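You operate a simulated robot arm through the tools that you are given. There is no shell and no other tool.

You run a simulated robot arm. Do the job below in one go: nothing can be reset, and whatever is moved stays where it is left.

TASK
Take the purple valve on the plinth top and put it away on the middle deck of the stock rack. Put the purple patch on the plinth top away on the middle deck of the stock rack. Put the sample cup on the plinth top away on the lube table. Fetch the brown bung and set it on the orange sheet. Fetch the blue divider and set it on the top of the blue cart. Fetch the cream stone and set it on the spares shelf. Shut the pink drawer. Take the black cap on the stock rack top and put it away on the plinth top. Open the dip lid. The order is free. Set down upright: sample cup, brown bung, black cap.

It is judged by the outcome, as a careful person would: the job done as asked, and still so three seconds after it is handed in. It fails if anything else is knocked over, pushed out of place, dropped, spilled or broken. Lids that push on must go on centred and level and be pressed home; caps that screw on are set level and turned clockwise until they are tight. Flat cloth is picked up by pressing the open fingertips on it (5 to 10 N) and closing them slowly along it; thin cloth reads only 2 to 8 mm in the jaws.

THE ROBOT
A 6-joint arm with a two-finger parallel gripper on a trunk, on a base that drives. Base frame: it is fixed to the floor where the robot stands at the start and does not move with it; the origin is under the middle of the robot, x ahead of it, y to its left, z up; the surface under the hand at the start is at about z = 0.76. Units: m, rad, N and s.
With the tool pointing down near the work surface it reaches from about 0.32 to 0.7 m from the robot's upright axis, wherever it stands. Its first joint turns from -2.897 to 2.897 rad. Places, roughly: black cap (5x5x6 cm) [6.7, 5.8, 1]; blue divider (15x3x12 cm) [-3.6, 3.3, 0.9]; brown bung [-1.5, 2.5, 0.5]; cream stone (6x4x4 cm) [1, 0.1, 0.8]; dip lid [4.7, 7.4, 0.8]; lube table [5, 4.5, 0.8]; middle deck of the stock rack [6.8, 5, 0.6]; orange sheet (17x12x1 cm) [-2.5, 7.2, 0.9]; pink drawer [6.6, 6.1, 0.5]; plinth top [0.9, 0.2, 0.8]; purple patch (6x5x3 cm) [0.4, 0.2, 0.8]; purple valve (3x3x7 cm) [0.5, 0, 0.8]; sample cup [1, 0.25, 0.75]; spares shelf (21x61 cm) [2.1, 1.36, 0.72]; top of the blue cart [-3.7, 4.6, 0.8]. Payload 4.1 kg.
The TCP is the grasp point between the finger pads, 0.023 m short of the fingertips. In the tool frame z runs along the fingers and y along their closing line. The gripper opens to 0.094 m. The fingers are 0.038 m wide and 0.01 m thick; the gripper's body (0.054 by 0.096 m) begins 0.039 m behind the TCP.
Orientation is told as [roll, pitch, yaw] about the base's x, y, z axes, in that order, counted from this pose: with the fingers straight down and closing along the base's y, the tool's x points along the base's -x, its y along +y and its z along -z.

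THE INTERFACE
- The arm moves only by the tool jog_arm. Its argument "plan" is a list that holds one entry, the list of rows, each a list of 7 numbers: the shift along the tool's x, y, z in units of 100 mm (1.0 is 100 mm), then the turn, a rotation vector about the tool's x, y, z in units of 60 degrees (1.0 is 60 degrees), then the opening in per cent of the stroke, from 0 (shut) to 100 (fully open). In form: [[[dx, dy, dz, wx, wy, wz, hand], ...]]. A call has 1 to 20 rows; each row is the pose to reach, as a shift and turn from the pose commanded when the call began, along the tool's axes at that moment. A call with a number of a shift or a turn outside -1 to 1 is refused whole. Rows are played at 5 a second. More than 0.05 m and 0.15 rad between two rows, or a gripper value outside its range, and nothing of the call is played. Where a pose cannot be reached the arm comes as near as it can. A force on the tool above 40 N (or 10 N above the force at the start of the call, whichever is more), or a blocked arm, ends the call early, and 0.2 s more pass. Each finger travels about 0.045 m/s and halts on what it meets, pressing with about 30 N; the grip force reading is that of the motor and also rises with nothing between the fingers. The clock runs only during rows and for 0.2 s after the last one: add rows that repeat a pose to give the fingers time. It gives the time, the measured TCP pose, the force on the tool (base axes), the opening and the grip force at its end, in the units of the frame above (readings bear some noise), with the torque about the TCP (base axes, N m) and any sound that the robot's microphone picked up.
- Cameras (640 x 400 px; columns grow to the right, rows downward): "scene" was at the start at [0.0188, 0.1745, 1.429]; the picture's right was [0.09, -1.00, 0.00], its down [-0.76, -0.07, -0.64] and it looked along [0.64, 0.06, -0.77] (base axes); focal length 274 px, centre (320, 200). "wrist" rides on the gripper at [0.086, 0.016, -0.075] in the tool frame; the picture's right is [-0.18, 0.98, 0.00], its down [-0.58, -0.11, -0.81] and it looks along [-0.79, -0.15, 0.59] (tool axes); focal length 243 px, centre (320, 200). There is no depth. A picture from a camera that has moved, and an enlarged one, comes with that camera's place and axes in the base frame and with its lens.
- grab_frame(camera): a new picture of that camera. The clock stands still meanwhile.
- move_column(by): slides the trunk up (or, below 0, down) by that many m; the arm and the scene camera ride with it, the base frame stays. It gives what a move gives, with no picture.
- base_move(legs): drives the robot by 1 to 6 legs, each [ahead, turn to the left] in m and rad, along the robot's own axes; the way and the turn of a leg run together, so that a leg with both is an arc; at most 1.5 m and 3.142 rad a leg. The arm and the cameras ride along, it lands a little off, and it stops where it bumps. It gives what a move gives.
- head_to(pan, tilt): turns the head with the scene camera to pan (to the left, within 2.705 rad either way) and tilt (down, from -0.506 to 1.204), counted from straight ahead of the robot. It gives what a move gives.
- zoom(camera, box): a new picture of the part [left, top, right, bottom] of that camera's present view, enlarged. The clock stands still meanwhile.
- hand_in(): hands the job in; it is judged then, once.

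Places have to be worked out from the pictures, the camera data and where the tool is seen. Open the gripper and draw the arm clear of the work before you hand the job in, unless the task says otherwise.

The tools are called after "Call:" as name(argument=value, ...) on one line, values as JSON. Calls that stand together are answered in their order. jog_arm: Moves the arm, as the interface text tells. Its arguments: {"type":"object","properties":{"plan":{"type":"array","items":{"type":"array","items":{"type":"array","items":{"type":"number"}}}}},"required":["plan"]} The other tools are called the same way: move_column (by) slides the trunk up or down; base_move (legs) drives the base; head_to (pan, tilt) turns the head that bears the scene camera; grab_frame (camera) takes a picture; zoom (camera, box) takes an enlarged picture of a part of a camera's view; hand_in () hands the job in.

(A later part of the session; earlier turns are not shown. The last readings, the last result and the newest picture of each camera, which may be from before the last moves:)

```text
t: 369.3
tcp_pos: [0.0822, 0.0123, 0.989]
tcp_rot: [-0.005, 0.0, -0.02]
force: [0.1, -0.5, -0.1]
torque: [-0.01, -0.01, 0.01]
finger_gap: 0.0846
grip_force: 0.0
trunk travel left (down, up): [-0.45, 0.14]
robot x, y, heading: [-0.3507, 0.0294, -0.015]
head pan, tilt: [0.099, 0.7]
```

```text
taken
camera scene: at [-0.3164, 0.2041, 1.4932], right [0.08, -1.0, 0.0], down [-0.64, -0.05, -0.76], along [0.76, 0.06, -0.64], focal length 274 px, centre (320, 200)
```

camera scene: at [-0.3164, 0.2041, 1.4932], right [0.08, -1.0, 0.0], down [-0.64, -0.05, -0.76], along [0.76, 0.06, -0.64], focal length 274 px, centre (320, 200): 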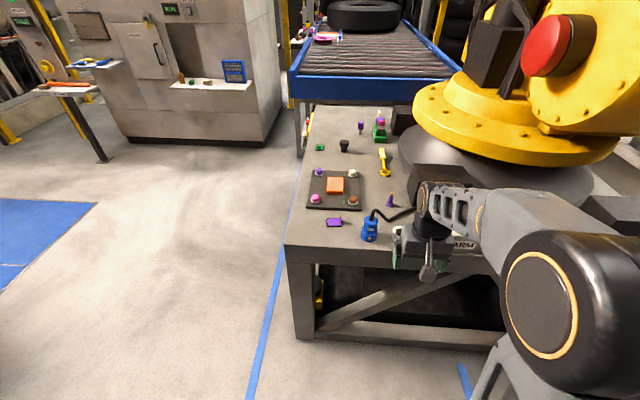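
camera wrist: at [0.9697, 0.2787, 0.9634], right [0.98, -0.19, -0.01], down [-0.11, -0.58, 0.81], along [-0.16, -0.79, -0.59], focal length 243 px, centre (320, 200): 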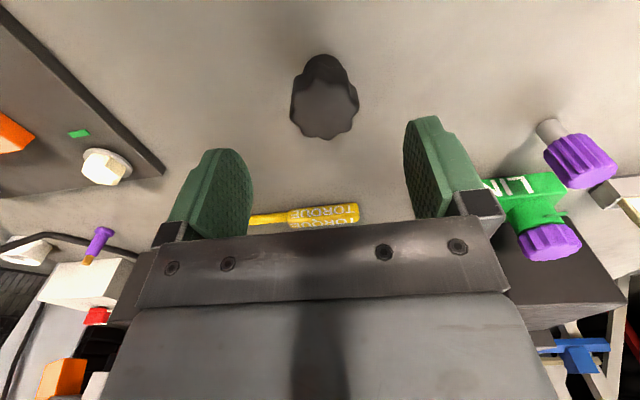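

The layout is intact. Driving forward to the start position and viewing the valve.

Call:
base_move(legs=[[0.33, 0.015]])

Call:
head_to(pan=0.05, tilt=0.9)

Call:
grab_frame(camera="scene")

Call:
grab_frame(camera="wrist")

```text
t: 371.4
tcp_pos: [0.404, 0.0109, 0.9889]
tcp_rot: [-0.005, 0.001, -0.011]
force: [-0.9, -0.1, -0.9]
torque: [0.0, -0.03, 0.02]
finger_gap: 0.0847
grip_force: 0.0
trunk travel left (down, up): [-0.45, 0.14]
robot x, y, heading: [-0.0263, 0.0228, -0.01]
head pan, tilt: [0.099, 0.7]
```

```text
t: 372.2
tcp_pos: [0.4043, 0.0127, 0.9892]
tcp_rot: [-0.005, -0.001, -0.012]
force: [0.2, 0.2, 0.3]
torque: [-0.01, -0.01, 0.0]
finger_gap: 0.0844
grip_force: 0.0
trunk travel left (down, up): [-0.45, 0.14]
robot x, y, heading: [-0.0276, 0.0254, -0.008]
head pan, tilt: [0.051, 0.901]
```

```text
taken
camera scene: at [-0.0063, 0.1955, 1.4772], right [0.04, -1.0, 0.0], down [-0.78, -0.03, -0.62], along [0.62, 0.03, -0.78], focal length 274 px, centre (320, 200)
```

scene: 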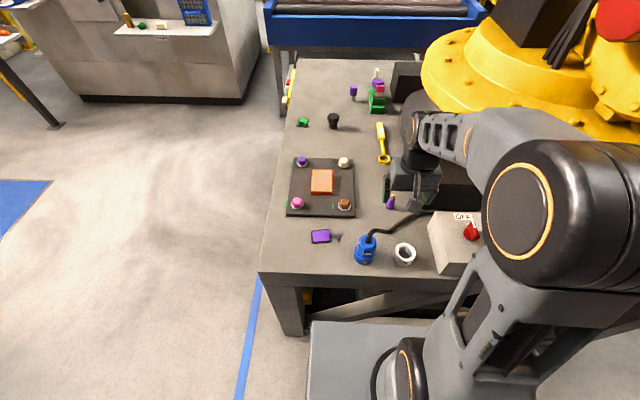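

```text
taken
camera wrist: at [0.3163, 0.0295, 1.0639], right [0.2, 0.98, -0.01], down [0.58, -0.11, 0.81], along [0.79, -0.16, -0.59], focal length 243 px, centre (320, 200)
```

wrist: 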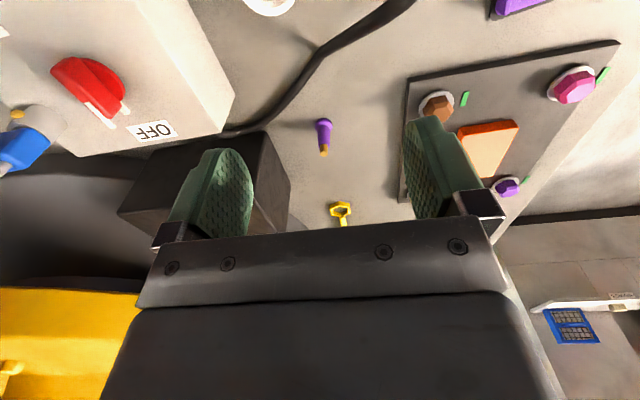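

Valve: base at ≈(0.532, −0.009), about 6.5–7 cm tall; the cable passes at (0.43, 0.0). The middle deck lies under the rack top, so I'll grip with the tool tilted 25° forward to be able to reach in. Tilting first, then approach above.

Call:
jog_arm(plan=[[[0, 0, 0, 0, -0.12, 0, 75], [0, 0, 0, 0, -0.24, 0, 60], [0, 0, 0, 0, -0.36, 0, 50], [0, 0, 0, 0, -0.417, 0, 50]]])

Call:
jog_arm(plan=[[[-0.13, -0.07, 0.33, 0, 0, 0, 50], [-0.26, -0.14, 0.65, 0, 0, 0, 50], [-0.386, -0.21, 0.97, 0, 0, 0, 50]]])

Call:
grab_frame(camera="wrist")

Call:
zoom(camera="scene", box=[330, 150, 470, 260])

```text
t: 373.2
tcp_pos: [0.4038, 0.0119, 0.9897]
tcp_rot: [-0.007, -0.437, -0.01]
force: [0.3, 0.0, 0.0]
torque: [0.02, 0.0, -0.04]
finger_gap: 0.0469
grip_force: 0.0
trunk travel left (down, up): [-0.45, 0.14]
robot x, y, heading: [-0.0264, 0.0255, -0.009]
head pan, tilt: [0.051, 0.901]
```

```text
t: 374.0
tcp_pos: [0.4795, -0.0096, 0.916]
tcp_rot: [-0.007, -0.439, -0.009]
force: [0.8, 0.3, -0.5]
torque: [0.0, 0.0, 0.01]
finger_gap: 0.047
grip_force: 0.1
trunk travel left (down, up): [-0.45, 0.14]
robot x, y, heading: [-0.0263, 0.0237, -0.004]
head pan, tilt: [0.051, 0.901]
```

```text
taken
camera wrist: at [0.3691, 0.0081, 0.9478], right [0.18, 0.98, 0.07], down [0.18, -0.11, 0.98], along [0.97, -0.16, -0.2], focal length 243 px, centre (320, 200)
```

wrist: 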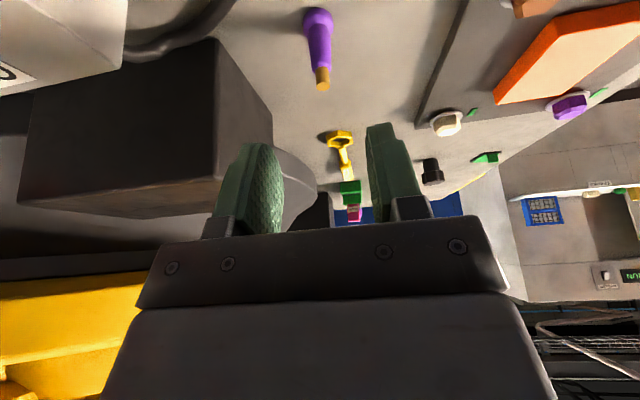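

```text
3.64 times, centred on (400, 205) of scene
camera zoom: at [-0.0063, 0.1955, 1.4772], right [0.04, -1.0, 0.0], down [-0.78, -0.03, -0.62], along [0.62, 0.03, -0.78], focal length 997 px, centre (29, 182)
```

zoom: 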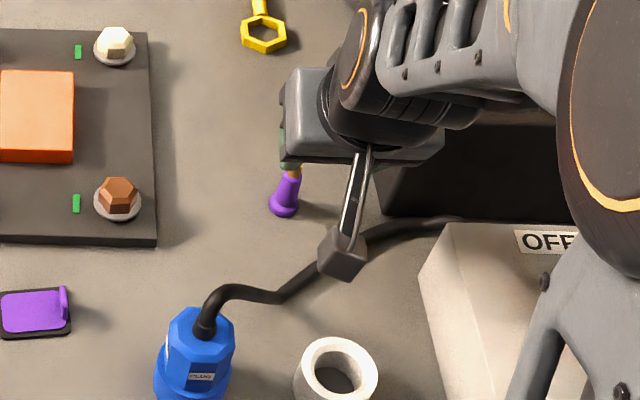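

Valve base ≈ (0.530, −0.009), top ≈ 0.825. The approach line is straight along the tool axis; advancing.

Call:
jog_arm(plan=[[[0, 0, 0.3, 0, 0, 0, 50], [0, 0, 0.6, 0, 0, 0, 50], [0, 0, 0.85, 0, 0, 0, 50]]])

Call:
grab_frame(camera="wrist")

Call:
zoom(camera="scene", box=[330, 150, 470, 260])

```text
t: 374.8
tcp_pos: [0.5152, -0.0111, 0.8381]
tcp_rot: [-0.008, -0.436, -0.009]
force: [0.0, 0.3, 0.1]
torque: [0.0, 0.01, -0.01]
finger_gap: 0.047
grip_force: 0.1
trunk travel left (down, up): [-0.45, 0.14]
robot x, y, heading: [-0.029, 0.0248, -0.01]
head pan, tilt: [0.051, 0.901]
```

```text
taken
camera wrist: at [0.4051, 0.0056, 0.8705], right [0.18, 0.98, 0.07], down [0.18, -0.1, 0.98], along [0.97, -0.16, -0.2], focal length 243 px, centre (320, 200)
```

wrist: 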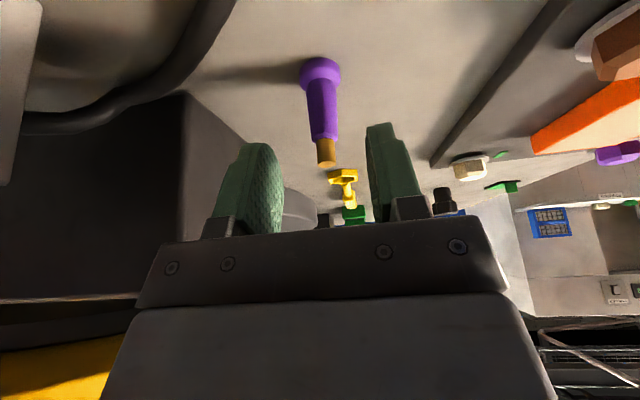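

```text
3.64 times, centred on (400, 205) of scene
camera zoom: at [-0.0062, 0.1955, 1.4772], right [0.04, -1.0, 0.0], down [-0.78, -0.03, -0.62], along [0.62, 0.03, -0.78], focal length 997 px, centre (29, 182)
```

zoom: 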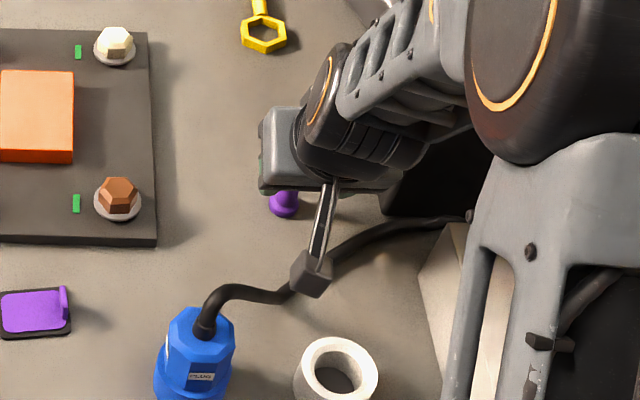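

The valve stem is centred between the fingers and the cable stays well below the camera. Advancing the last 3.7 cm and closing.

Call:
jog_arm(plan=[[[0, 0, 0.18, 0, 0, 0, 50], [0, 0, 0.36, 0, 0, 0, 50], [0, 0, 0.36, 0, 0, 0, 50]]])

Call:
grab_frame(camera="wrist")

```text
t: 375.6
tcp_pos: [0.5313, -0.0127, 0.8073]
tcp_rot: [-0.007, -0.437, -0.011]
force: [0.4, -1.2, 0.6]
torque: [-0.01, 0.01, -0.03]
finger_gap: 0.0471
grip_force: 0.0
trunk travel left (down, up): [-0.45, 0.14]
robot x, y, heading: [-0.0266, 0.0271, -0.012]
head pan, tilt: [0.051, 0.901]
```

```text
taken
camera wrist: at [0.4207, 0.005, 0.8389], right [0.18, 0.98, 0.07], down [0.18, -0.11, 0.98], along [0.97, -0.16, -0.2], focal length 243 px, centre (320, 200)
```

wrist: 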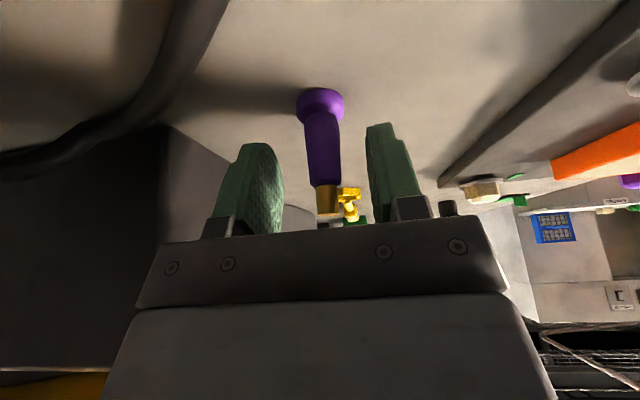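

Closing on the stem.

Call:
jog_arm(plan=[[[0, 0, 0, 0, 0, 0, 35], [0, 0, 0, 0, 0, 0, 22], [0, 0, 0, 0, 0, 0, 12], [0, 0, 0, 0, 0, 0, 6], [0, 0, 0, 0, 0, 0, 6]]])

Call:
grab_frame(camera="wrist")

```text
t: 376.8
tcp_pos: [0.5314, -0.0119, 0.8079]
tcp_rot: [-0.007, -0.436, -0.012]
force: [0.0, -0.2, 0.3]
torque: [-0.01, -0.02, 0.0]
finger_gap: 0.0141
grip_force: 29.9
trunk travel left (down, up): [-0.45, 0.14]
robot x, y, heading: [-0.0251, 0.0228, -0.013]
head pan, tilt: [0.051, 0.901]
```

```text
taken
camera wrist: at [0.4204, 0.005, 0.8391], right [0.18, 0.98, 0.07], down [0.18, -0.11, 0.98], along [0.97, -0.16, -0.2], focal length 243 px, centre (320, 200)
```

wrist: 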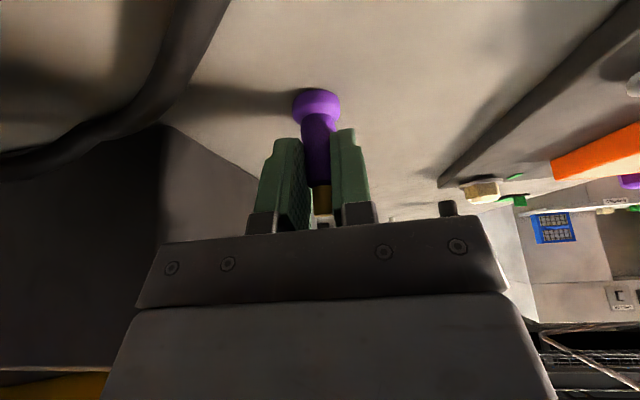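

Gripped at 14 mm, 30 N. Lifting straight up and retracting.

Call:
jog_arm(plan=[[[-0.1, 0, -0.22, 0, 0, 0, 6], [-0.22, 0, -0.47, 0, 0, 0, 6], [-0.34, 0, -0.73, 0, 0, 0, 6], [-0.43, 0, -0.92, 0, 0, 0, 6]]])

Call:
jog_arm(plan=[[[-0.1, 0, -0.3, 0, 0, 0, 6], [-0.1, 0, -0.65, 0, 0, 0, 6], [0.1, 0, -0.95, 0, 0, 0, 6], [0.4, 0, -1.0, 0, 0, 0, 6]]])

Call:
grab_frame(camera="wrist")

Call:
grab_frame(camera="scene")

```text
t: 377.8
tcp_pos: [0.5296, -0.0121, 0.909]
tcp_rot: [-0.007, -0.436, -0.009]
force: [0.5, -0.3, 0.1]
torque: [0.0, 0.02, 0.02]
finger_gap: 0.0147
grip_force: 30.3
trunk travel left (down, up): [-0.45, 0.14]
robot x, y, heading: [-0.0269, 0.026, -0.011]
head pan, tilt: [0.051, 0.901]
```

```text
t: 378.8
tcp_pos: [0.4502, -0.0092, 0.9849]
tcp_rot: [-0.007, -0.436, -0.009]
force: [-1.2, -0.2, -0.4]
torque: [0.01, -0.01, 0.01]
finger_gap: 0.0144
grip_force: 29.4
trunk travel left (down, up): [-0.45, 0.14]
robot x, y, heading: [-0.0224, 0.0255, -0.01]
head pan, tilt: [0.051, 0.901]
```

```text
taken
camera wrist: at [0.3396, 0.008, 1.0152], right [0.18, 0.98, 0.07], down [0.18, -0.11, 0.98], along [0.97, -0.16, -0.2], focal length 243 px, centre (320, 200)
```

wrist: 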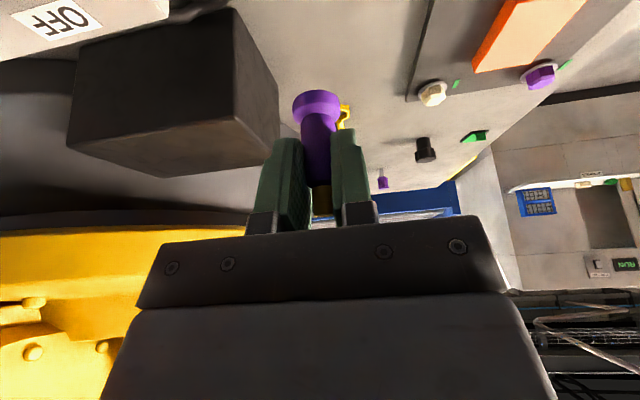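

```text
taken
camera scene: at [-0.0066, 0.1955, 1.4771], right [0.04, -1.0, 0.0], down [-0.78, -0.03, -0.62], along [0.62, 0.03, -0.78], focal length 274 px, centre (320, 200)
```

scene: 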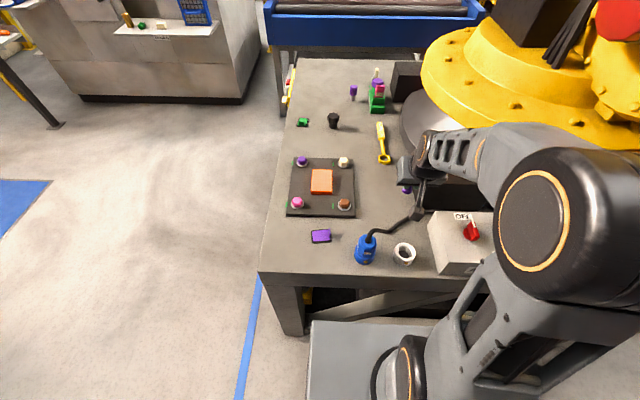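

Valve held. Before leaving, a zoom on the purple patch for later.

Call:
zoom(camera="scene", box=[290, 215, 350, 255])

Call:
base_move(legs=[[-0.33, 0], [0, 1.16], [1.0, 0], [0.9, 0]])

```text
10.00 times, centred on (320, 235) of scene
camera zoom: at [-0.0066, 0.1955, 1.4771], right [0.04, -1.0, 0.0], down [-0.78, -0.03, -0.62], along [0.62, 0.03, -0.78], focal length 2741 px, centre (320, -150)
```

zoom: 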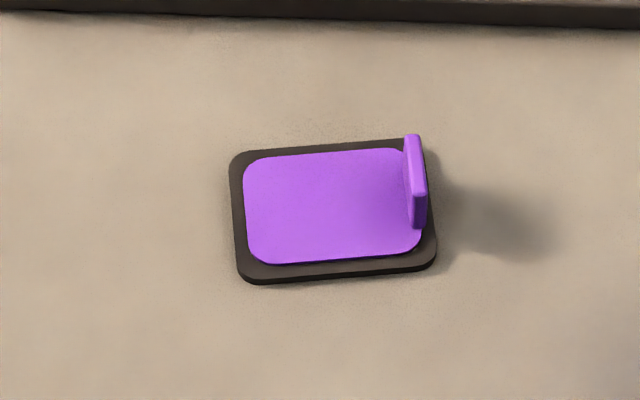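

```text
t: 392.9
tcp_pos: [0.6784, 2.1574, 0.9827]
tcp_rot: [-0.007, -0.436, 1.127]
force: [0.2, 1.1, 0.4]
torque: [0.0, 0.0, 0.02]
finger_gap: 0.0146
grip_force: 30.0
trunk travel left (down, up): [-0.45, 0.14]
robot x, y, heading: [0.4463, 1.7388, 1.127]
head pan, tilt: [0.051, 0.901]
```

Carrying the valve; at (0.45, 1.74). Driving to the aisle mouth and facing +x.

Call:
base_move(legs=[[0, -0.04], [1.5, 0], [0.12, 0], [0, -1.086]])

```text
t: 404.3
tcp_pos: [1.6837, 3.1234, 0.9836]
tcp_rot: [-0.006, -0.437, -0.021]
force: [-0.3, 0.0, -0.8]
torque: [0.04, 0.0, -0.02]
finger_gap: 0.0145
grip_force: 30.1
trunk travel left (down, up): [-0.45, 0.14]
robot x, y, heading: [1.2089, 3.1629, -0.024]
head pan, tilt: [0.051, 0.901]
```

Call:
base_move(legs=[[0, 0.03], [1.5, 0], [1.0, 0]])

```text
t: 416.9
tcp_pos: [4.202, 3.1521, 0.9847]
tcp_rot: [-0.009, -0.436, -0.006]
force: [0.0, -0.3, -0.1]
torque: [0.04, -0.02, -0.02]
finger_gap: 0.0144
grip_force: 29.8
trunk travel left (down, up): [-0.45, 0.14]
robot x, y, heading: [3.7288, 3.1831, -0.004]
head pan, tilt: [0.051, 0.901]
```

At (3.73, 3.18), on line. Continuing past the panel and up beside the rack, to about (5.7, 4.6) facing the rack.

Call:
base_move(legs=[[0, -0.03], [1.5, 0], [0.45, 0], [0, 1.605], [1.45, 0], [0, -1.571]])

Call:
head_to(pan=-0.1, tilt=0.7)

Call:
grab_frame(camera="scene")

```text
t: 441.5
tcp_pos: [6.1149, 4.5516, 0.9832]
tcp_rot: [-0.007, -0.436, 0.036]
force: [0.5, 0.0, -0.4]
torque: [0.03, -0.01, -0.03]
finger_gap: 0.0144
grip_force: 30.0
trunk travel left (down, up): [-0.45, 0.14]
robot x, y, heading: [5.636, 4.5628, 0.036]
head pan, tilt: [0.051, 0.901]
```

```text
t: 442.2
tcp_pos: [6.1155, 4.5524, 0.9849]
tcp_rot: [-0.007, -0.436, 0.036]
force: [-0.4, 0.7, 1.1]
torque: [0.02, 0.04, 0.02]
finger_gap: 0.0148
grip_force: 30.3
trunk travel left (down, up): [-0.45, 0.14]
robot x, y, heading: [5.6383, 4.5684, 0.038]
head pan, tilt: [-0.099, 0.7]
```

```text
taken
camera scene: at [5.6582, 4.7244, 1.4932], right [-0.06, -1.0, 0.0], down [-0.64, 0.04, -0.76], along [0.76, -0.05, -0.64], focal length 274 px, centre (320, 200)
```

scene: 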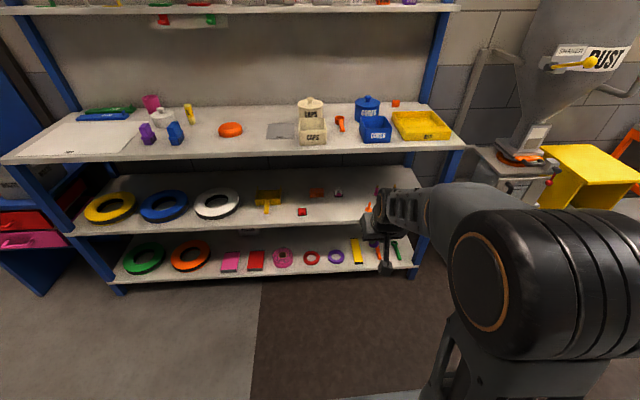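

I see the whole rack. Zooming on the middle deck near the target spot.

Call:
zoom(camera="scene", box=[230, 160, 430, 260])

Call:
move_column(by=-0.3)

Call:
zoom(camera="scene", box=[200, 60, 440, 210])

Call:
grab_frame(camera="wrist")

```text
3.20 times, centred on (330, 210) of scene
camera zoom: at [5.6582, 4.7244, 1.4932], right [-0.06, -1.0, 0.0], down [-0.64, 0.04, -0.76], along [0.76, -0.05, -0.64], focal length 877 px, centre (288, 168)
```

zoom: 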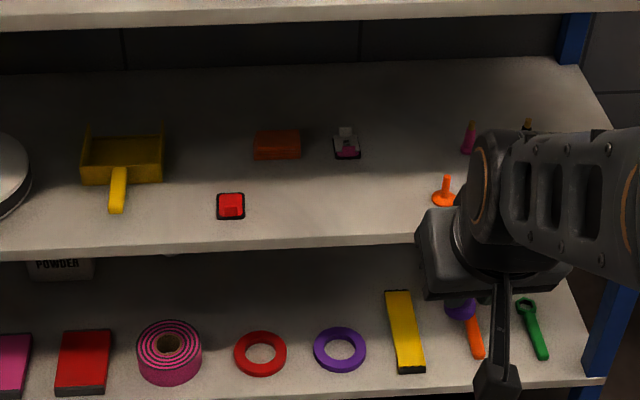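

```text
t: 445.2
tcp_pos: [6.1152, 4.5527, 0.6832]
tcp_rot: [-0.007, -0.436, 0.037]
force: [-0.3, 0.1, -1.1]
torque: [0.06, -0.01, 0.01]
finger_gap: 0.0146
grip_force: 29.3
trunk travel left (down, up): [-0.15, 0.44]
robot x, y, heading: [5.6357, 4.5662, 0.041]
head pan, tilt: [-0.099, 0.7]
```

```text
2.67 times, centred on (320, 135) of scene
camera zoom: at [5.6582, 4.7243, 1.1933], right [-0.06, -1.0, 0.0], down [-0.64, 0.04, -0.76], along [0.76, -0.05, -0.64], focal length 731 px, centre (320, 373)
```

zoom: 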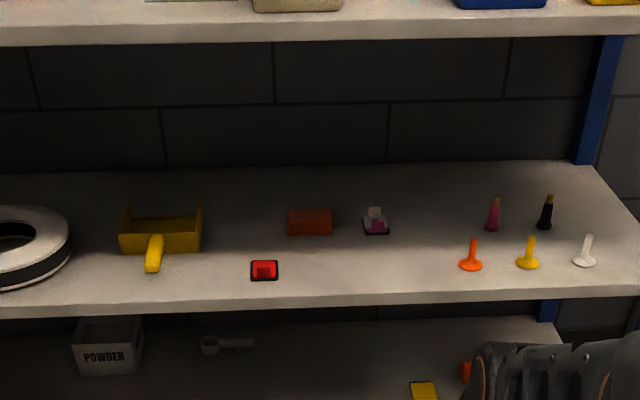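

```text
taken
camera wrist: at [6.0034, 4.5649, 0.715], right [0.13, 0.99, 0.07], down [0.19, -0.1, 0.98], along [0.97, -0.12, -0.2], focal length 243 px, centre (320, 200)
```

wrist: 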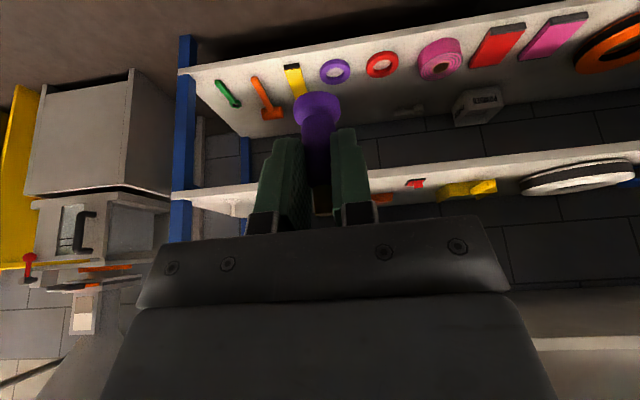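

From the lower camera I triangulate the middle deck: z ≈ 0.547, front edge x ≈ 6.595; red patch at (6.69, 4.75), orange valve at (6.68, 4.405). I'll set the purple valve at about (6.64, 4.53). Driving closer.

Call:
base_move(legs=[[0.37, -0.035]])

Call:
grab_frame(camera="wrist")

Call:
grab_frame(camera="scene")

```text
t: 447.6
tcp_pos: [6.4845, 4.5365, 0.6837]
tcp_rot: [-0.007, -0.436, -0.008]
force: [-0.7, -0.2, -0.2]
torque: [0.0, -0.01, 0.05]
finger_gap: 0.0144
grip_force: 30.0
trunk travel left (down, up): [-0.15, 0.44]
robot x, y, heading: [6.0068, 4.5664, -0.01]
head pan, tilt: [-0.099, 0.7]
```

```text
taken
camera wrist: at [6.3732, 4.5547, 0.715], right [0.18, 0.98, 0.07], down [0.18, -0.1, 0.98], along [0.97, -0.16, -0.2], focal length 243 px, centre (320, 200)
```

wrist: 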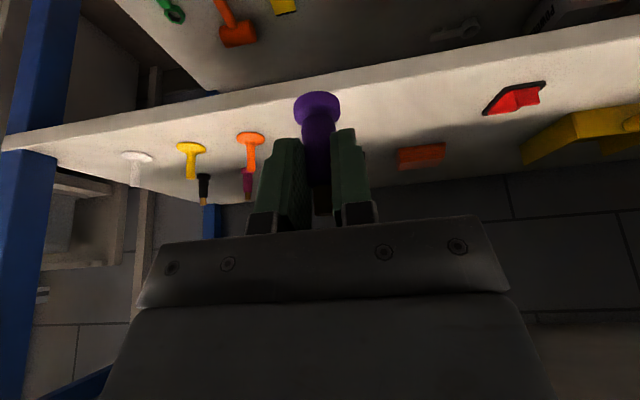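

```text
taken
camera scene: at [6.0353, 4.7291, 1.1933], right [-0.11, -0.99, 0.0], down [-0.64, 0.07, -0.76], along [0.76, -0.08, -0.64], focal length 274 px, centre (320, 200)
```

scene: 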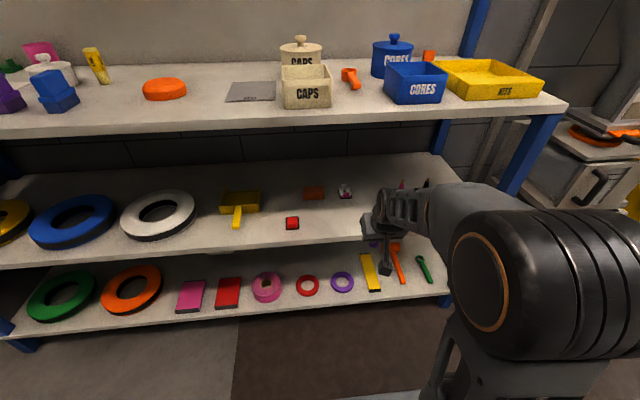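

Positions agree (orange valve at (6.68, 4.41), deck z ≈ 0.547). Moving the valve in under the top: forward, then down with 5° more tilt.

Call:
jog_arm(plan=[[[-0.3, 0, 0.14, 0, 0, 0, 6], [-0.6, 0, 0.28, 0, 0, 0, 6], [-0.906, 0, 0.423, 0, 0, 0, 6]]])

Call:
jog_arm(plan=[[[-0.1, 0, 0.2, 0, -0.03, 0, 6], [-0.2, -0.02, 0.42, 0, -0.06, 0, 6], [-0.308, -0.04, 0.64, 0, -0.083, 0, 6]]])

Call:
grab_frame(camera="wrist")

Call:
grab_frame(camera="scene")

```text
t: 448.4
tcp_pos: [6.5835, 4.5383, 0.6838]
tcp_rot: [-0.006, -0.437, -0.007]
force: [-0.6, -0.7, -0.5]
torque: [-0.01, -0.01, -0.02]
finger_gap: 0.0145
grip_force: 30.2
trunk travel left (down, up): [-0.15, 0.44]
robot x, y, heading: [6.0099, 4.5751, -0.006]
head pan, tilt: [-0.099, 0.7]
```

```text
t: 449.2
tcp_pos: [6.6393, 4.5323, 0.6384]
tcp_rot: [-0.007, -0.525, -0.007]
force: [-0.7, -0.2, 0.3]
torque: [0.02, -0.01, 0.02]
finger_gap: 0.0145
grip_force: 30.1
trunk travel left (down, up): [-0.15, 0.44]
robot x, y, heading: [6.0065, 4.5707, -0.006]
head pan, tilt: [-0.099, 0.7]
```

```text
taken
camera wrist: at [6.5263, 4.5497, 0.6601], right [0.17, 0.98, 0.09], down [0.1, -0.1, 0.99], along [0.98, -0.16, -0.11], focal length 243 px, centre (320, 200)
```

wrist: 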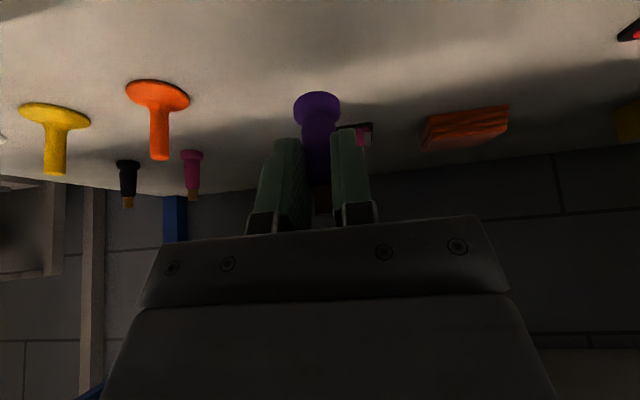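

```text
taken
camera scene: at [6.0351, 4.7292, 1.1933], right [-0.11, -0.99, 0.0], down [-0.64, 0.07, -0.77], along [0.76, -0.08, -0.64], focal length 274 px, centre (320, 200)
```

scene: 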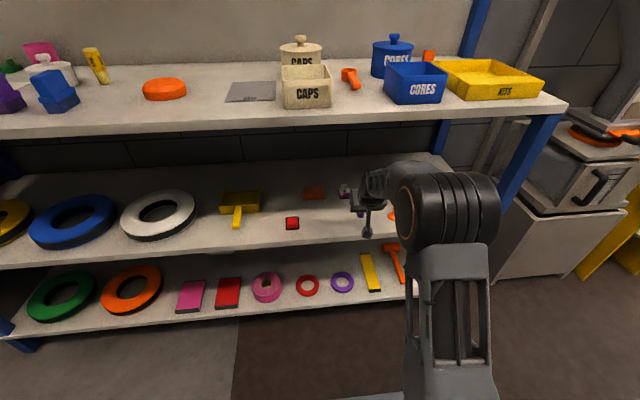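

Over the free spot, still 5 cm above the deck. Lowering straight down.

Call:
jog_arm(plan=[[[0.08, 0, 0.13, 0, 0, 0, 6], [0.15, 0, 0.26, 0, 0, 0, 6], [0.2, 0, 0.346, 0, 0, 0, 6]]])

Call:
jog_arm(plan=[[[0.015, 0, 0.026, 0, 0, 0, 6], [0.03, 0, 0.052, 0, 0, 0, 6]]])

Call:
grab_frame(camera="wrist")

```text
t: 450.0
tcp_pos: [6.6387, 4.5319, 0.5981]
tcp_rot: [-0.007, -0.524, -0.006]
force: [-1.8, 0.1, 1.0]
torque: [0.01, 0.02, -0.03]
finger_gap: 0.0148
grip_force: 29.7
trunk travel left (down, up): [-0.15, 0.44]
robot x, y, heading: [6.0085, 4.5743, -0.007]
head pan, tilt: [-0.099, 0.7]
```

```text
t: 450.6
tcp_pos: [6.6394, 4.5322, 0.5973]
tcp_rot: [-0.006, -0.534, -0.007]
force: [-3.1, 1.2, 26.0]
torque: [-0.01, 0.15, -0.02]
finger_gap: 0.0146
grip_force: 29.8
trunk travel left (down, up): [-0.15, 0.44]
robot x, y, heading: [6.009, 4.5718, -0.008]
head pan, tilt: [-0.099, 0.7]
```

```text
taken
camera wrist: at [6.5257, 4.5494, 0.6182], right [0.17, 0.98, 0.09], down [0.09, -0.1, 0.99], along [0.98, -0.16, -0.11], focal length 243 px, centre (320, 200)
```

wrist: 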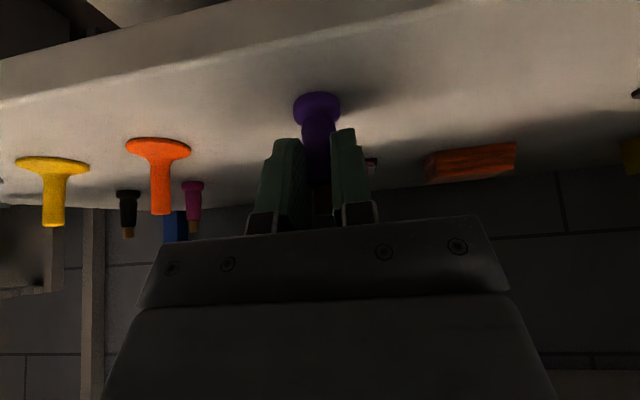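

Contact (26 N). Easing off, then opening just enough to free the stem.

Call:
jog_arm(plan=[[[-0.015, 0, -0.026, 0, 0, 0, 10], [-0.015, 0, -0.026, 0, 0, 0, 16], [-0.015, 0, -0.026, 0, 0, 0, 20], [-0.015, 0, -0.026, 0, 0, 0, 26], [-0.015, 0, -0.026, 0, 0, 0, 34], [-0.015, 0, -0.026, 0, 0, 0, 42], [-0.015, 0, -0.026, 0, 0, 0, 42]]])

Call:
grab_frame(camera="wrist")

```text
t: 452.2
tcp_pos: [6.6385, 4.5319, 0.5955]
tcp_rot: [-0.008, -0.523, -0.007]
force: [-0.1, -0.7, -0.1]
torque: [0.0, 0.0, 0.03]
finger_gap: 0.0395
grip_force: 0.0
trunk travel left (down, up): [-0.15, 0.44]
robot x, y, heading: [6.01, 4.5672, -0.012]
head pan, tilt: [-0.099, 0.7]
```

```text
taken
camera wrist: at [6.5254, 4.5489, 0.6177], right [0.17, 0.98, 0.09], down [0.1, -0.1, 0.99], along [0.98, -0.16, -0.12], focal length 243 px, centre (320, 200)
```

wrist: 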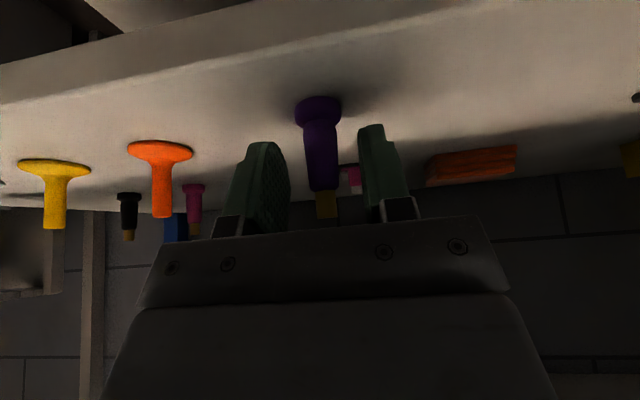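

The valve stands on the deck by itself. Withdrawing along the tool axis, then backing off.

Call:
jog_arm(plan=[[[0, 0, -0.2, 0, 0, 0, 42], [0, 0, -0.5, 0, 0, 0, 42], [0.1, 0, -0.85, 0, 0, 0, 42]]])

Call:
base_move(legs=[[-0.4, 0]])

Call:
zoom(camera="scene", box=[200, 60, 440, 210])

```text
t: 453.0
tcp_pos: [6.5893, 4.5309, 0.6634]
tcp_rot: [-0.006, -0.522, -0.005]
force: [-1.2, 0.0, -0.5]
torque: [-0.01, 0.01, 0.0]
finger_gap: 0.0397
grip_force: 0.1
trunk travel left (down, up): [-0.15, 0.44]
robot x, y, heading: [6.0076, 4.5711, -0.005]
head pan, tilt: [-0.099, 0.7]
```

```text
t: 455.5
tcp_pos: [6.1881, 4.5336, 0.662]
tcp_rot: [-0.007, -0.524, -0.007]
force: [0.5, -0.4, -0.3]
torque: [-0.01, -0.03, 0.01]
finger_gap: 0.0394
grip_force: 0.0
trunk travel left (down, up): [-0.15, 0.44]
robot x, y, heading: [5.6079, 4.5721, -0.012]
head pan, tilt: [-0.099, 0.7]
```

```text
2.67 times, centred on (320, 135) of scene
camera zoom: at [5.6333, 4.7317, 1.1933], right [-0.11, -0.99, 0.0], down [-0.64, 0.07, -0.76], along [0.76, -0.08, -0.64], focal length 731 px, centre (320, 373)
```

zoom: 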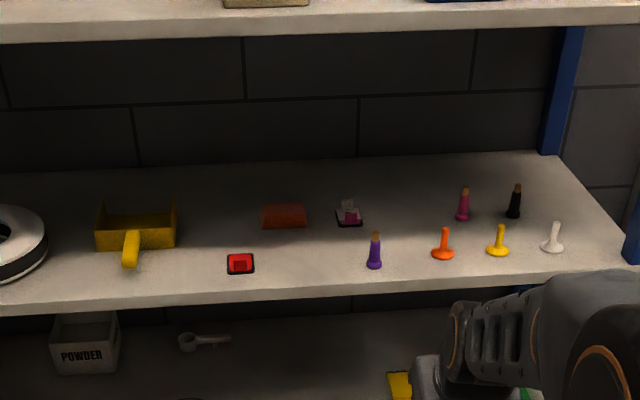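

The valve is put away. Raising the trunk and driving back for the purple patch.

Call:
move_column(by=0.3)

Call:
base_move(legs=[[0, -1.559], [1.4, 0], [0, -1.571], [1.5, 0]])

```text
t: 458.5
tcp_pos: [6.1869, 4.5335, 0.9623]
tcp_rot: [-0.006, -0.522, -0.006]
force: [-0.1, 1.4, 0.3]
torque: [-0.03, 0.0, 0.02]
finger_gap: 0.0395
grip_force: 0.1
trunk travel left (down, up): [-0.45, 0.14]
robot x, y, heading: [5.6051, 4.5714, -0.005]
head pan, tilt: [-0.099, 0.7]
```

```text
t: 480.1
tcp_pos: [3.5729, 3.0403, 0.9624]
tcp_rot: [-0.006, -0.523, -3.059]
force: [0.6, 0.2, 0.1]
torque: [0.03, 0.01, 0.01]
finger_gap: 0.0395
grip_force: 0.0
trunk travel left (down, up): [-0.45, 0.14]
robot x, y, heading: [4.1545, 3.0543, -3.057]
head pan, tilt: [-0.099, 0.7]
```

Call:
base_move(legs=[[0, -0.12], [1.5, 0], [1.4, 0]])

```text
t: 494.7
tcp_pos: [0.6625, 3.182, 0.9617]
tcp_rot: [-0.008, -0.523, 3.116]
force: [0.2, 0.9, -0.5]
torque: [-0.01, -0.02, 0.02]
finger_gap: 0.0396
grip_force: 0.1
trunk travel left (down, up): [-0.45, 0.14]
robot x, y, heading: [1.2411, 3.1312, 3.116]
head pan, tilt: [-0.099, 0.7]
```

Call:
base_move(legs=[[0, 1.076], [1.5, 0], [0.15, 0], [0, 0.09]])

```text
t: 506.3
tcp_pos: [0.1426, 1.1955, 0.9621]
tcp_rot: [-0.006, -0.523, -2.006]
force: [0.3, 0.2, 1.0]
torque: [0.0, -0.01, -0.02]
finger_gap: 0.0396
grip_force: 0.1
trunk travel left (down, up): [-0.45, 0.14]
robot x, y, heading: [0.4175, 1.7101, -2.012]
head pan, tilt: [-0.099, 0.7]
```

Call:
base_move(legs=[[0, 0.015], [1.0, 0], [0.85, 0], [0, 1.997]])

Call:
head_to(pan=0.1, tilt=0.85)

Call:
grab_frame(camera="scene")

```text
t: 520.8
tcp_pos: [0.2268, 0.0178, 0.9634]
tcp_rot: [-0.006, -0.525, 0.034]
force: [0.6, -0.1, 0.0]
torque: [0.01, 0.01, -0.01]
finger_gap: 0.0394
grip_force: 0.1
trunk travel left (down, up): [-0.45, 0.14]
robot x, y, heading: [-0.3567, 0.0334, 0.032]
head pan, tilt: [-0.099, 0.7]
```

```text
t: 521.5
tcp_pos: [0.226, 0.0175, 0.9622]
tcp_rot: [-0.008, -0.524, 0.033]
force: [-0.8, -0.1, -0.1]
torque: [0.01, -0.02, -0.05]
finger_gap: 0.0393
grip_force: 0.1
trunk travel left (down, up): [-0.45, 0.14]
robot x, y, heading: [-0.3571, 0.0342, 0.036]
head pan, tilt: [0.099, 0.85]
```

```text
taken
camera scene: at [-0.3412, 0.2091, 1.4811], right [0.13, -0.99, 0.0], down [-0.74, -0.1, -0.66], along [0.65, 0.09, -0.75], focal length 274 px, centre (320, 200)
```

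scene: 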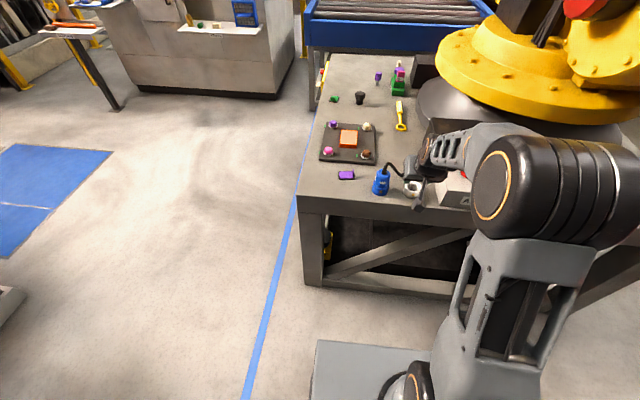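

Everything on the plinth is as left. I pull the hand back, left and up (away from the blue plug), set the tilt to 22°, then drive up to the plinth.

Call:
jog_arm(plan=[[[0.15, 0.22, -0.23, 0, 0.03, 0, 40], [0.3, 0.45, -0.47, 0, 0.06, 0, 40], [0.45, 0.68, -0.7, 0, 0.1, 0, 40], [0.62, 0.9, -0.93, 0, 0.137, 0, 40]]])

Call:
base_move(legs=[[0.33, -0.03]])

Call:
grab_frame(camera="scene")

Call:
grab_frame(camera="wrist")

```text
t: 522.5
tcp_pos: [0.1233, 0.1071, 1.01]
tcp_rot: [-0.005, -0.38, 0.032]
force: [0.4, -0.2, -0.2]
torque: [-0.02, -0.01, -0.01]
finger_gap: 0.0378
grip_force: 0.1
trunk travel left (down, up): [-0.45, 0.14]
robot x, y, heading: [-0.3545, 0.0364, 0.033]
head pan, tilt: [0.099, 0.85]
```

```text
t: 524.7
tcp_pos: [0.4551, 0.1015, 1.0114]
tcp_rot: [-0.008, -0.38, 0.008]
force: [0.1, 0.6, -0.1]
torque: [0.0, 0.0, 0.0]
finger_gap: 0.0373
grip_force: 0.0
trunk travel left (down, up): [-0.45, 0.14]
robot x, y, heading: [-0.0244, 0.0394, 0.011]
head pan, tilt: [0.099, 0.85]
```

```text
taken
camera scene: at [-0.0064, 0.2161, 1.481], right [0.11, -0.99, 0.0], down [-0.75, -0.08, -0.66], along [0.66, 0.07, -0.75], focal length 274 px, centre (320, 200)
```

scene: 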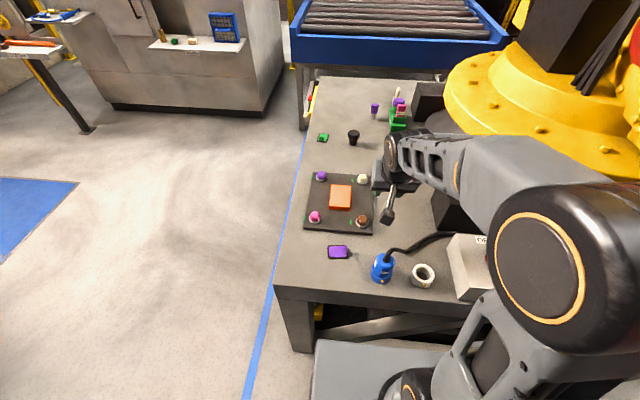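

```text
taken
camera wrist: at [0.3467, 0.1177, 1.0487], right [0.16, 0.98, 0.06], down [0.24, -0.1, 0.96], along [0.96, -0.14, -0.25], focal length 243 px, centre (320, 200)
```

wrist: 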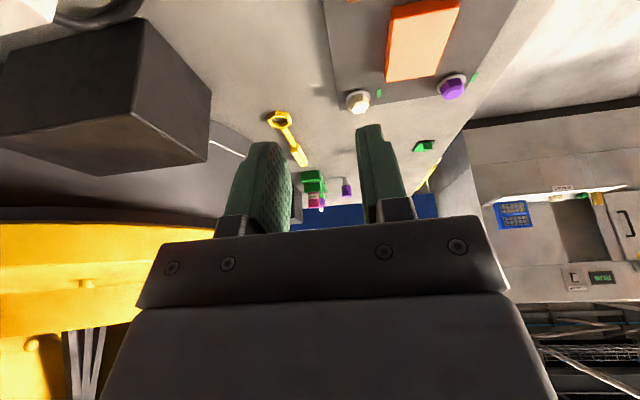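

Call:
zoom(camera="scene", box=[300, 225, 400, 290])

```text
6.15 times, centred on (350, 258) of scene
camera zoom: at [-0.0064, 0.2161, 1.481], right [0.11, -0.99, 0.0], down [-0.75, -0.08, -0.66], along [0.66, 0.07, -0.75], focal length 1687 px, centre (135, -154)
```

zoom: 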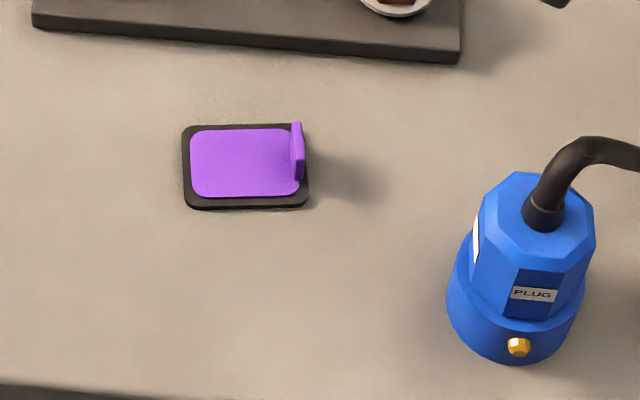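

Tab of the purple patch at about (0.420, 0.185), plug at (0.352, 0.082). Moving the hand above and behind the tab in two steps.

Call:
jog_arm(plan=[[[0.15, 0.21, 0.05, 0, 0, 0, 38], [0.31, 0.42, 0.09, 0, 0, 0, 38], [0.46, 0.63, 0.14, 0, 0, 0, 38], [0.61, 0.84, 0.19, 0, 0, 0, 38]]])

Call:
jog_arm(plan=[[[0.18, 0, 0.23, 0, 0, 0, 38], [0.36, 0, 0.47, 0, 0, 0, 38], [0.545, 0, 0.7, 0, 0, 0, 38]]])

Call:
grab_frame(camera="wrist")

Call:
zoom(camera="scene", box=[280, 210, 420, 300])

```text
t: 525.7
tcp_pos: [0.4066, 0.186, 0.9698]
tcp_rot: [-0.005, -0.38, 0.01]
force: [0.1, 0.2, 0.0]
torque: [0.0, 0.03, 0.0]
finger_gap: 0.0357
grip_force: 0.1
trunk travel left (down, up): [-0.45, 0.14]
robot x, y, heading: [-0.0223, 0.0391, 0.01]
head pan, tilt: [0.099, 0.85]
```

```text
t: 526.5
tcp_pos: [0.3801, 0.1845, 0.8852]
tcp_rot: [-0.005, -0.381, 0.008]
force: [-0.5, -0.3, 0.6]
torque: [0.02, 0.03, -0.04]
finger_gap: 0.0356
grip_force: 0.1
trunk travel left (down, up): [-0.45, 0.14]
robot x, y, heading: [-0.0198, 0.043, 0.009]
head pan, tilt: [0.099, 0.85]
```

```text
taken
camera wrist: at [0.2714, 0.2003, 0.9222], right [0.16, 0.98, 0.06], down [0.24, -0.1, 0.97], along [0.96, -0.14, -0.25], focal length 243 px, centre (320, 200)
```

wrist: 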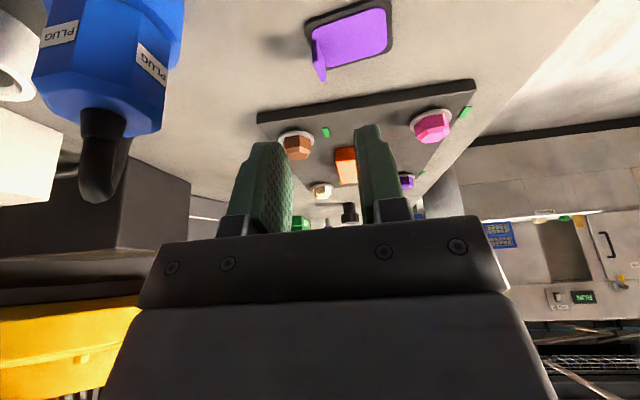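

```text
4.44 times, centred on (350, 255) of scene
camera zoom: at [-0.0064, 0.2162, 1.481], right [0.11, -0.99, 0.0], down [-0.75, -0.08, -0.66], along [0.66, 0.07, -0.75], focal length 1218 px, centre (187, -44)
```

zoom: 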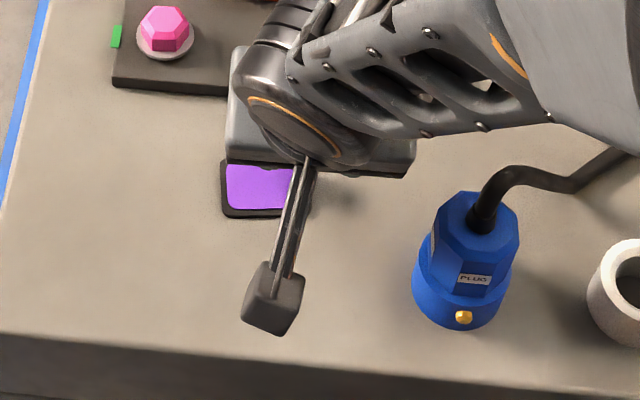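

The tab (≈(0.415, 0.185)) is in line with the fingers. Advancing 8 cm along the tool axis.

Call:
jog_arm(plan=[[[0, 0, 0.25, 0, 0, 0, 38], [0, 0, 0.5, 0, 0, 0, 38], [0, 0, 0.7, 0, 0, 0, 38], [0, 0, 0.8, 0, 0, 0, 38]]])

Call:
grab_frame(camera="wrist")

```text
t: 527.5
tcp_pos: [0.4108, 0.1839, 0.8115]
tcp_rot: [-0.005, -0.379, 0.009]
force: [-0.4, -0.3, -0.2]
torque: [0.02, 0.01, -0.02]
finger_gap: 0.0357
grip_force: 0.0
trunk travel left (down, up): [-0.45, 0.14]
robot x, y, heading: [-0.0231, 0.0419, 0.011]
head pan, tilt: [0.099, 0.85]
```

```text
taken
camera wrist: at [0.3013, 0.1995, 0.849], right [0.16, 0.98, 0.06], down [0.24, -0.1, 0.96], along [0.96, -0.14, -0.26], focal length 243 px, centre (320, 200)
```

wrist: 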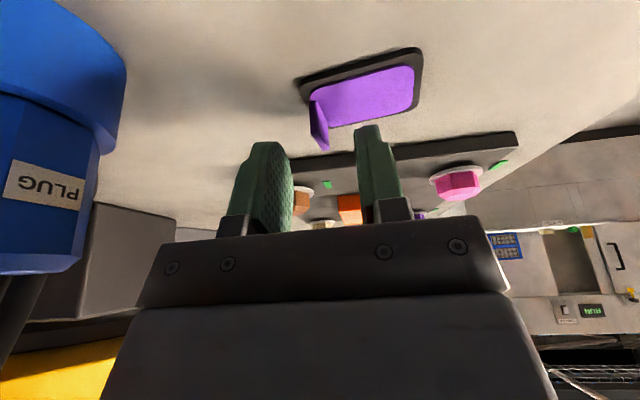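

Tab top ≈ 0.791. Advancing the last centimetre; the fingertips should then straddle the tab just above the pad.

Call:
jog_arm(plan=[[[0, 0.01, 0.05, 0, 0, 0, 38], [0, 0.01, 0.1, 0, 0, 0, 38], [0, 0.01, 0.1, 0, 0, 0, 38]]])

Call:
grab_frame(camera="wrist")

```text
t: 528.3
tcp_pos: [0.4151, 0.1849, 0.8015]
tcp_rot: [-0.008, -0.381, 0.007]
force: [-0.1, -0.2, -0.3]
torque: [-0.06, -0.02, 0.01]
finger_gap: 0.0358
grip_force: 0.0
trunk travel left (down, up): [-0.45, 0.14]
robot x, y, heading: [-0.0258, 0.0392, 0.009]
head pan, tilt: [0.099, 0.85]
```

```text
taken
camera wrist: at [0.3051, 0.2009, 0.8396], right [0.16, 0.98, 0.06], down [0.24, -0.1, 0.97], along [0.96, -0.14, -0.25], focal length 243 px, centre (320, 200)
```

wrist: 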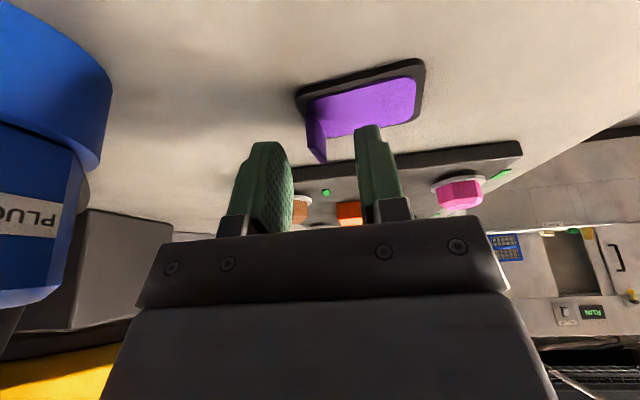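

The tab is between the fingertips. Closing.

Call:
jog_arm(plan=[[[0, 0, 0, 0, 0, 0, 25], [0, 0, 0, 0, 0, 0, 14], [0, 0, 0, 0, 0, 0, 6], [0, 0, 0, 0, 0, 0, 1], [0, 0, 0, 0, 0, 0, 1], [0, 0, 0, 0, 0, 0, 1]]])

Call:
grab_frame(camera="wrist")

```text
t: 529.7
tcp_pos: [0.4143, 0.1853, 0.8027]
tcp_rot: [-0.008, -0.381, 0.008]
force: [0.4, 0.0, 0.6]
torque: [0.05, -0.01, 0.02]
finger_gap: 0.0033
grip_force: 29.9
trunk travel left (down, up): [-0.45, 0.14]
robot x, y, heading: [-0.0255, 0.0404, 0.012]
head pan, tilt: [0.099, 0.85]
```

```text
taken
camera wrist: at [0.305, 0.2009, 0.8396], right [0.16, 0.98, 0.06], down [0.24, -0.1, 0.97], along [0.96, -0.14, -0.25], focal length 243 px, centre (320, 200)
```

wrist: 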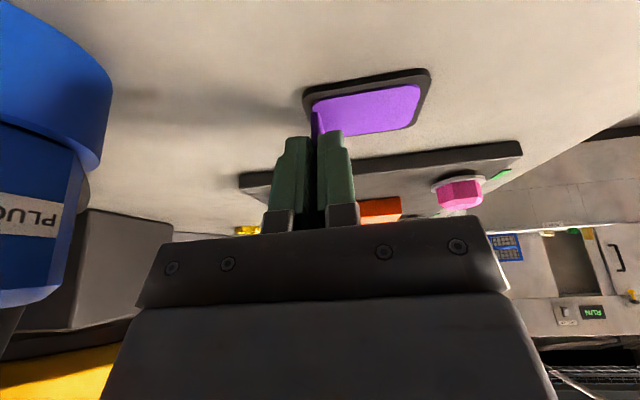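

Closed to 3.3 mm with 30 N – the tab seems held. Lifting a little to check.

Call:
jog_arm(plan=[[[-0.04, 0, -0.09, 0, 0, 0, 1], [-0.11, 0, -0.28, 0, 0, 0, 1], [-0.19, 0, -0.47, 0, 0, 0, 1]]])

Call:
grab_frame(camera="wrist")

Call:
zoom(camera="scene", box=[280, 200, 420, 290])

```text
t: 530.5
tcp_pos: [0.4138, 0.1852, 0.8522]
tcp_rot: [-0.007, -0.382, 0.01]
force: [-0.7, 0.6, -0.4]
torque: [0.0, 0.01, -0.01]
finger_gap: 0.0037
grip_force: 30.0
trunk travel left (down, up): [-0.45, 0.14]
robot x, y, heading: [-0.0249, 0.0447, 0.011]
head pan, tilt: [0.099, 0.85]
```

```text
taken
camera wrist: at [0.3044, 0.2008, 0.8895], right [0.16, 0.98, 0.06], down [0.24, -0.1, 0.96], along [0.96, -0.14, -0.25], focal length 243 px, centre (320, 200)
```

wrist: 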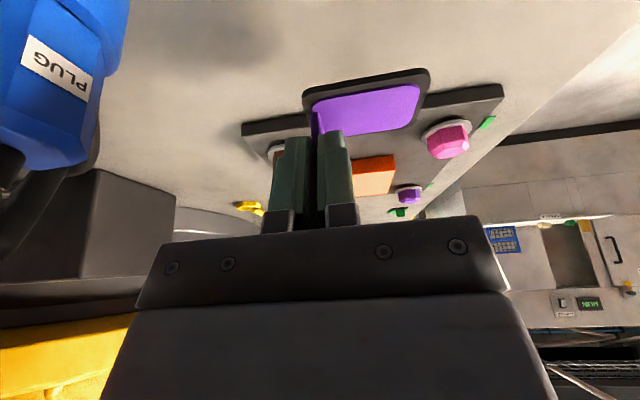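

```text
4.44 times, centred on (350, 245) of scene
camera zoom: at [-0.0066, 0.2161, 1.481], right [0.11, -0.99, 0.0], down [-0.75, -0.08, -0.66], along [0.66, 0.07, -0.75], focal length 1218 px, centre (187, 0)
```

zoom: 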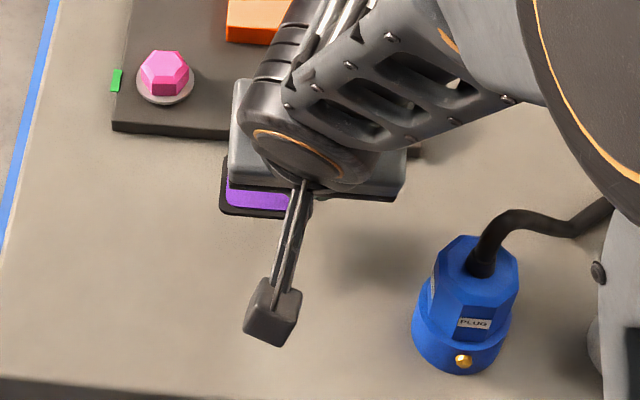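

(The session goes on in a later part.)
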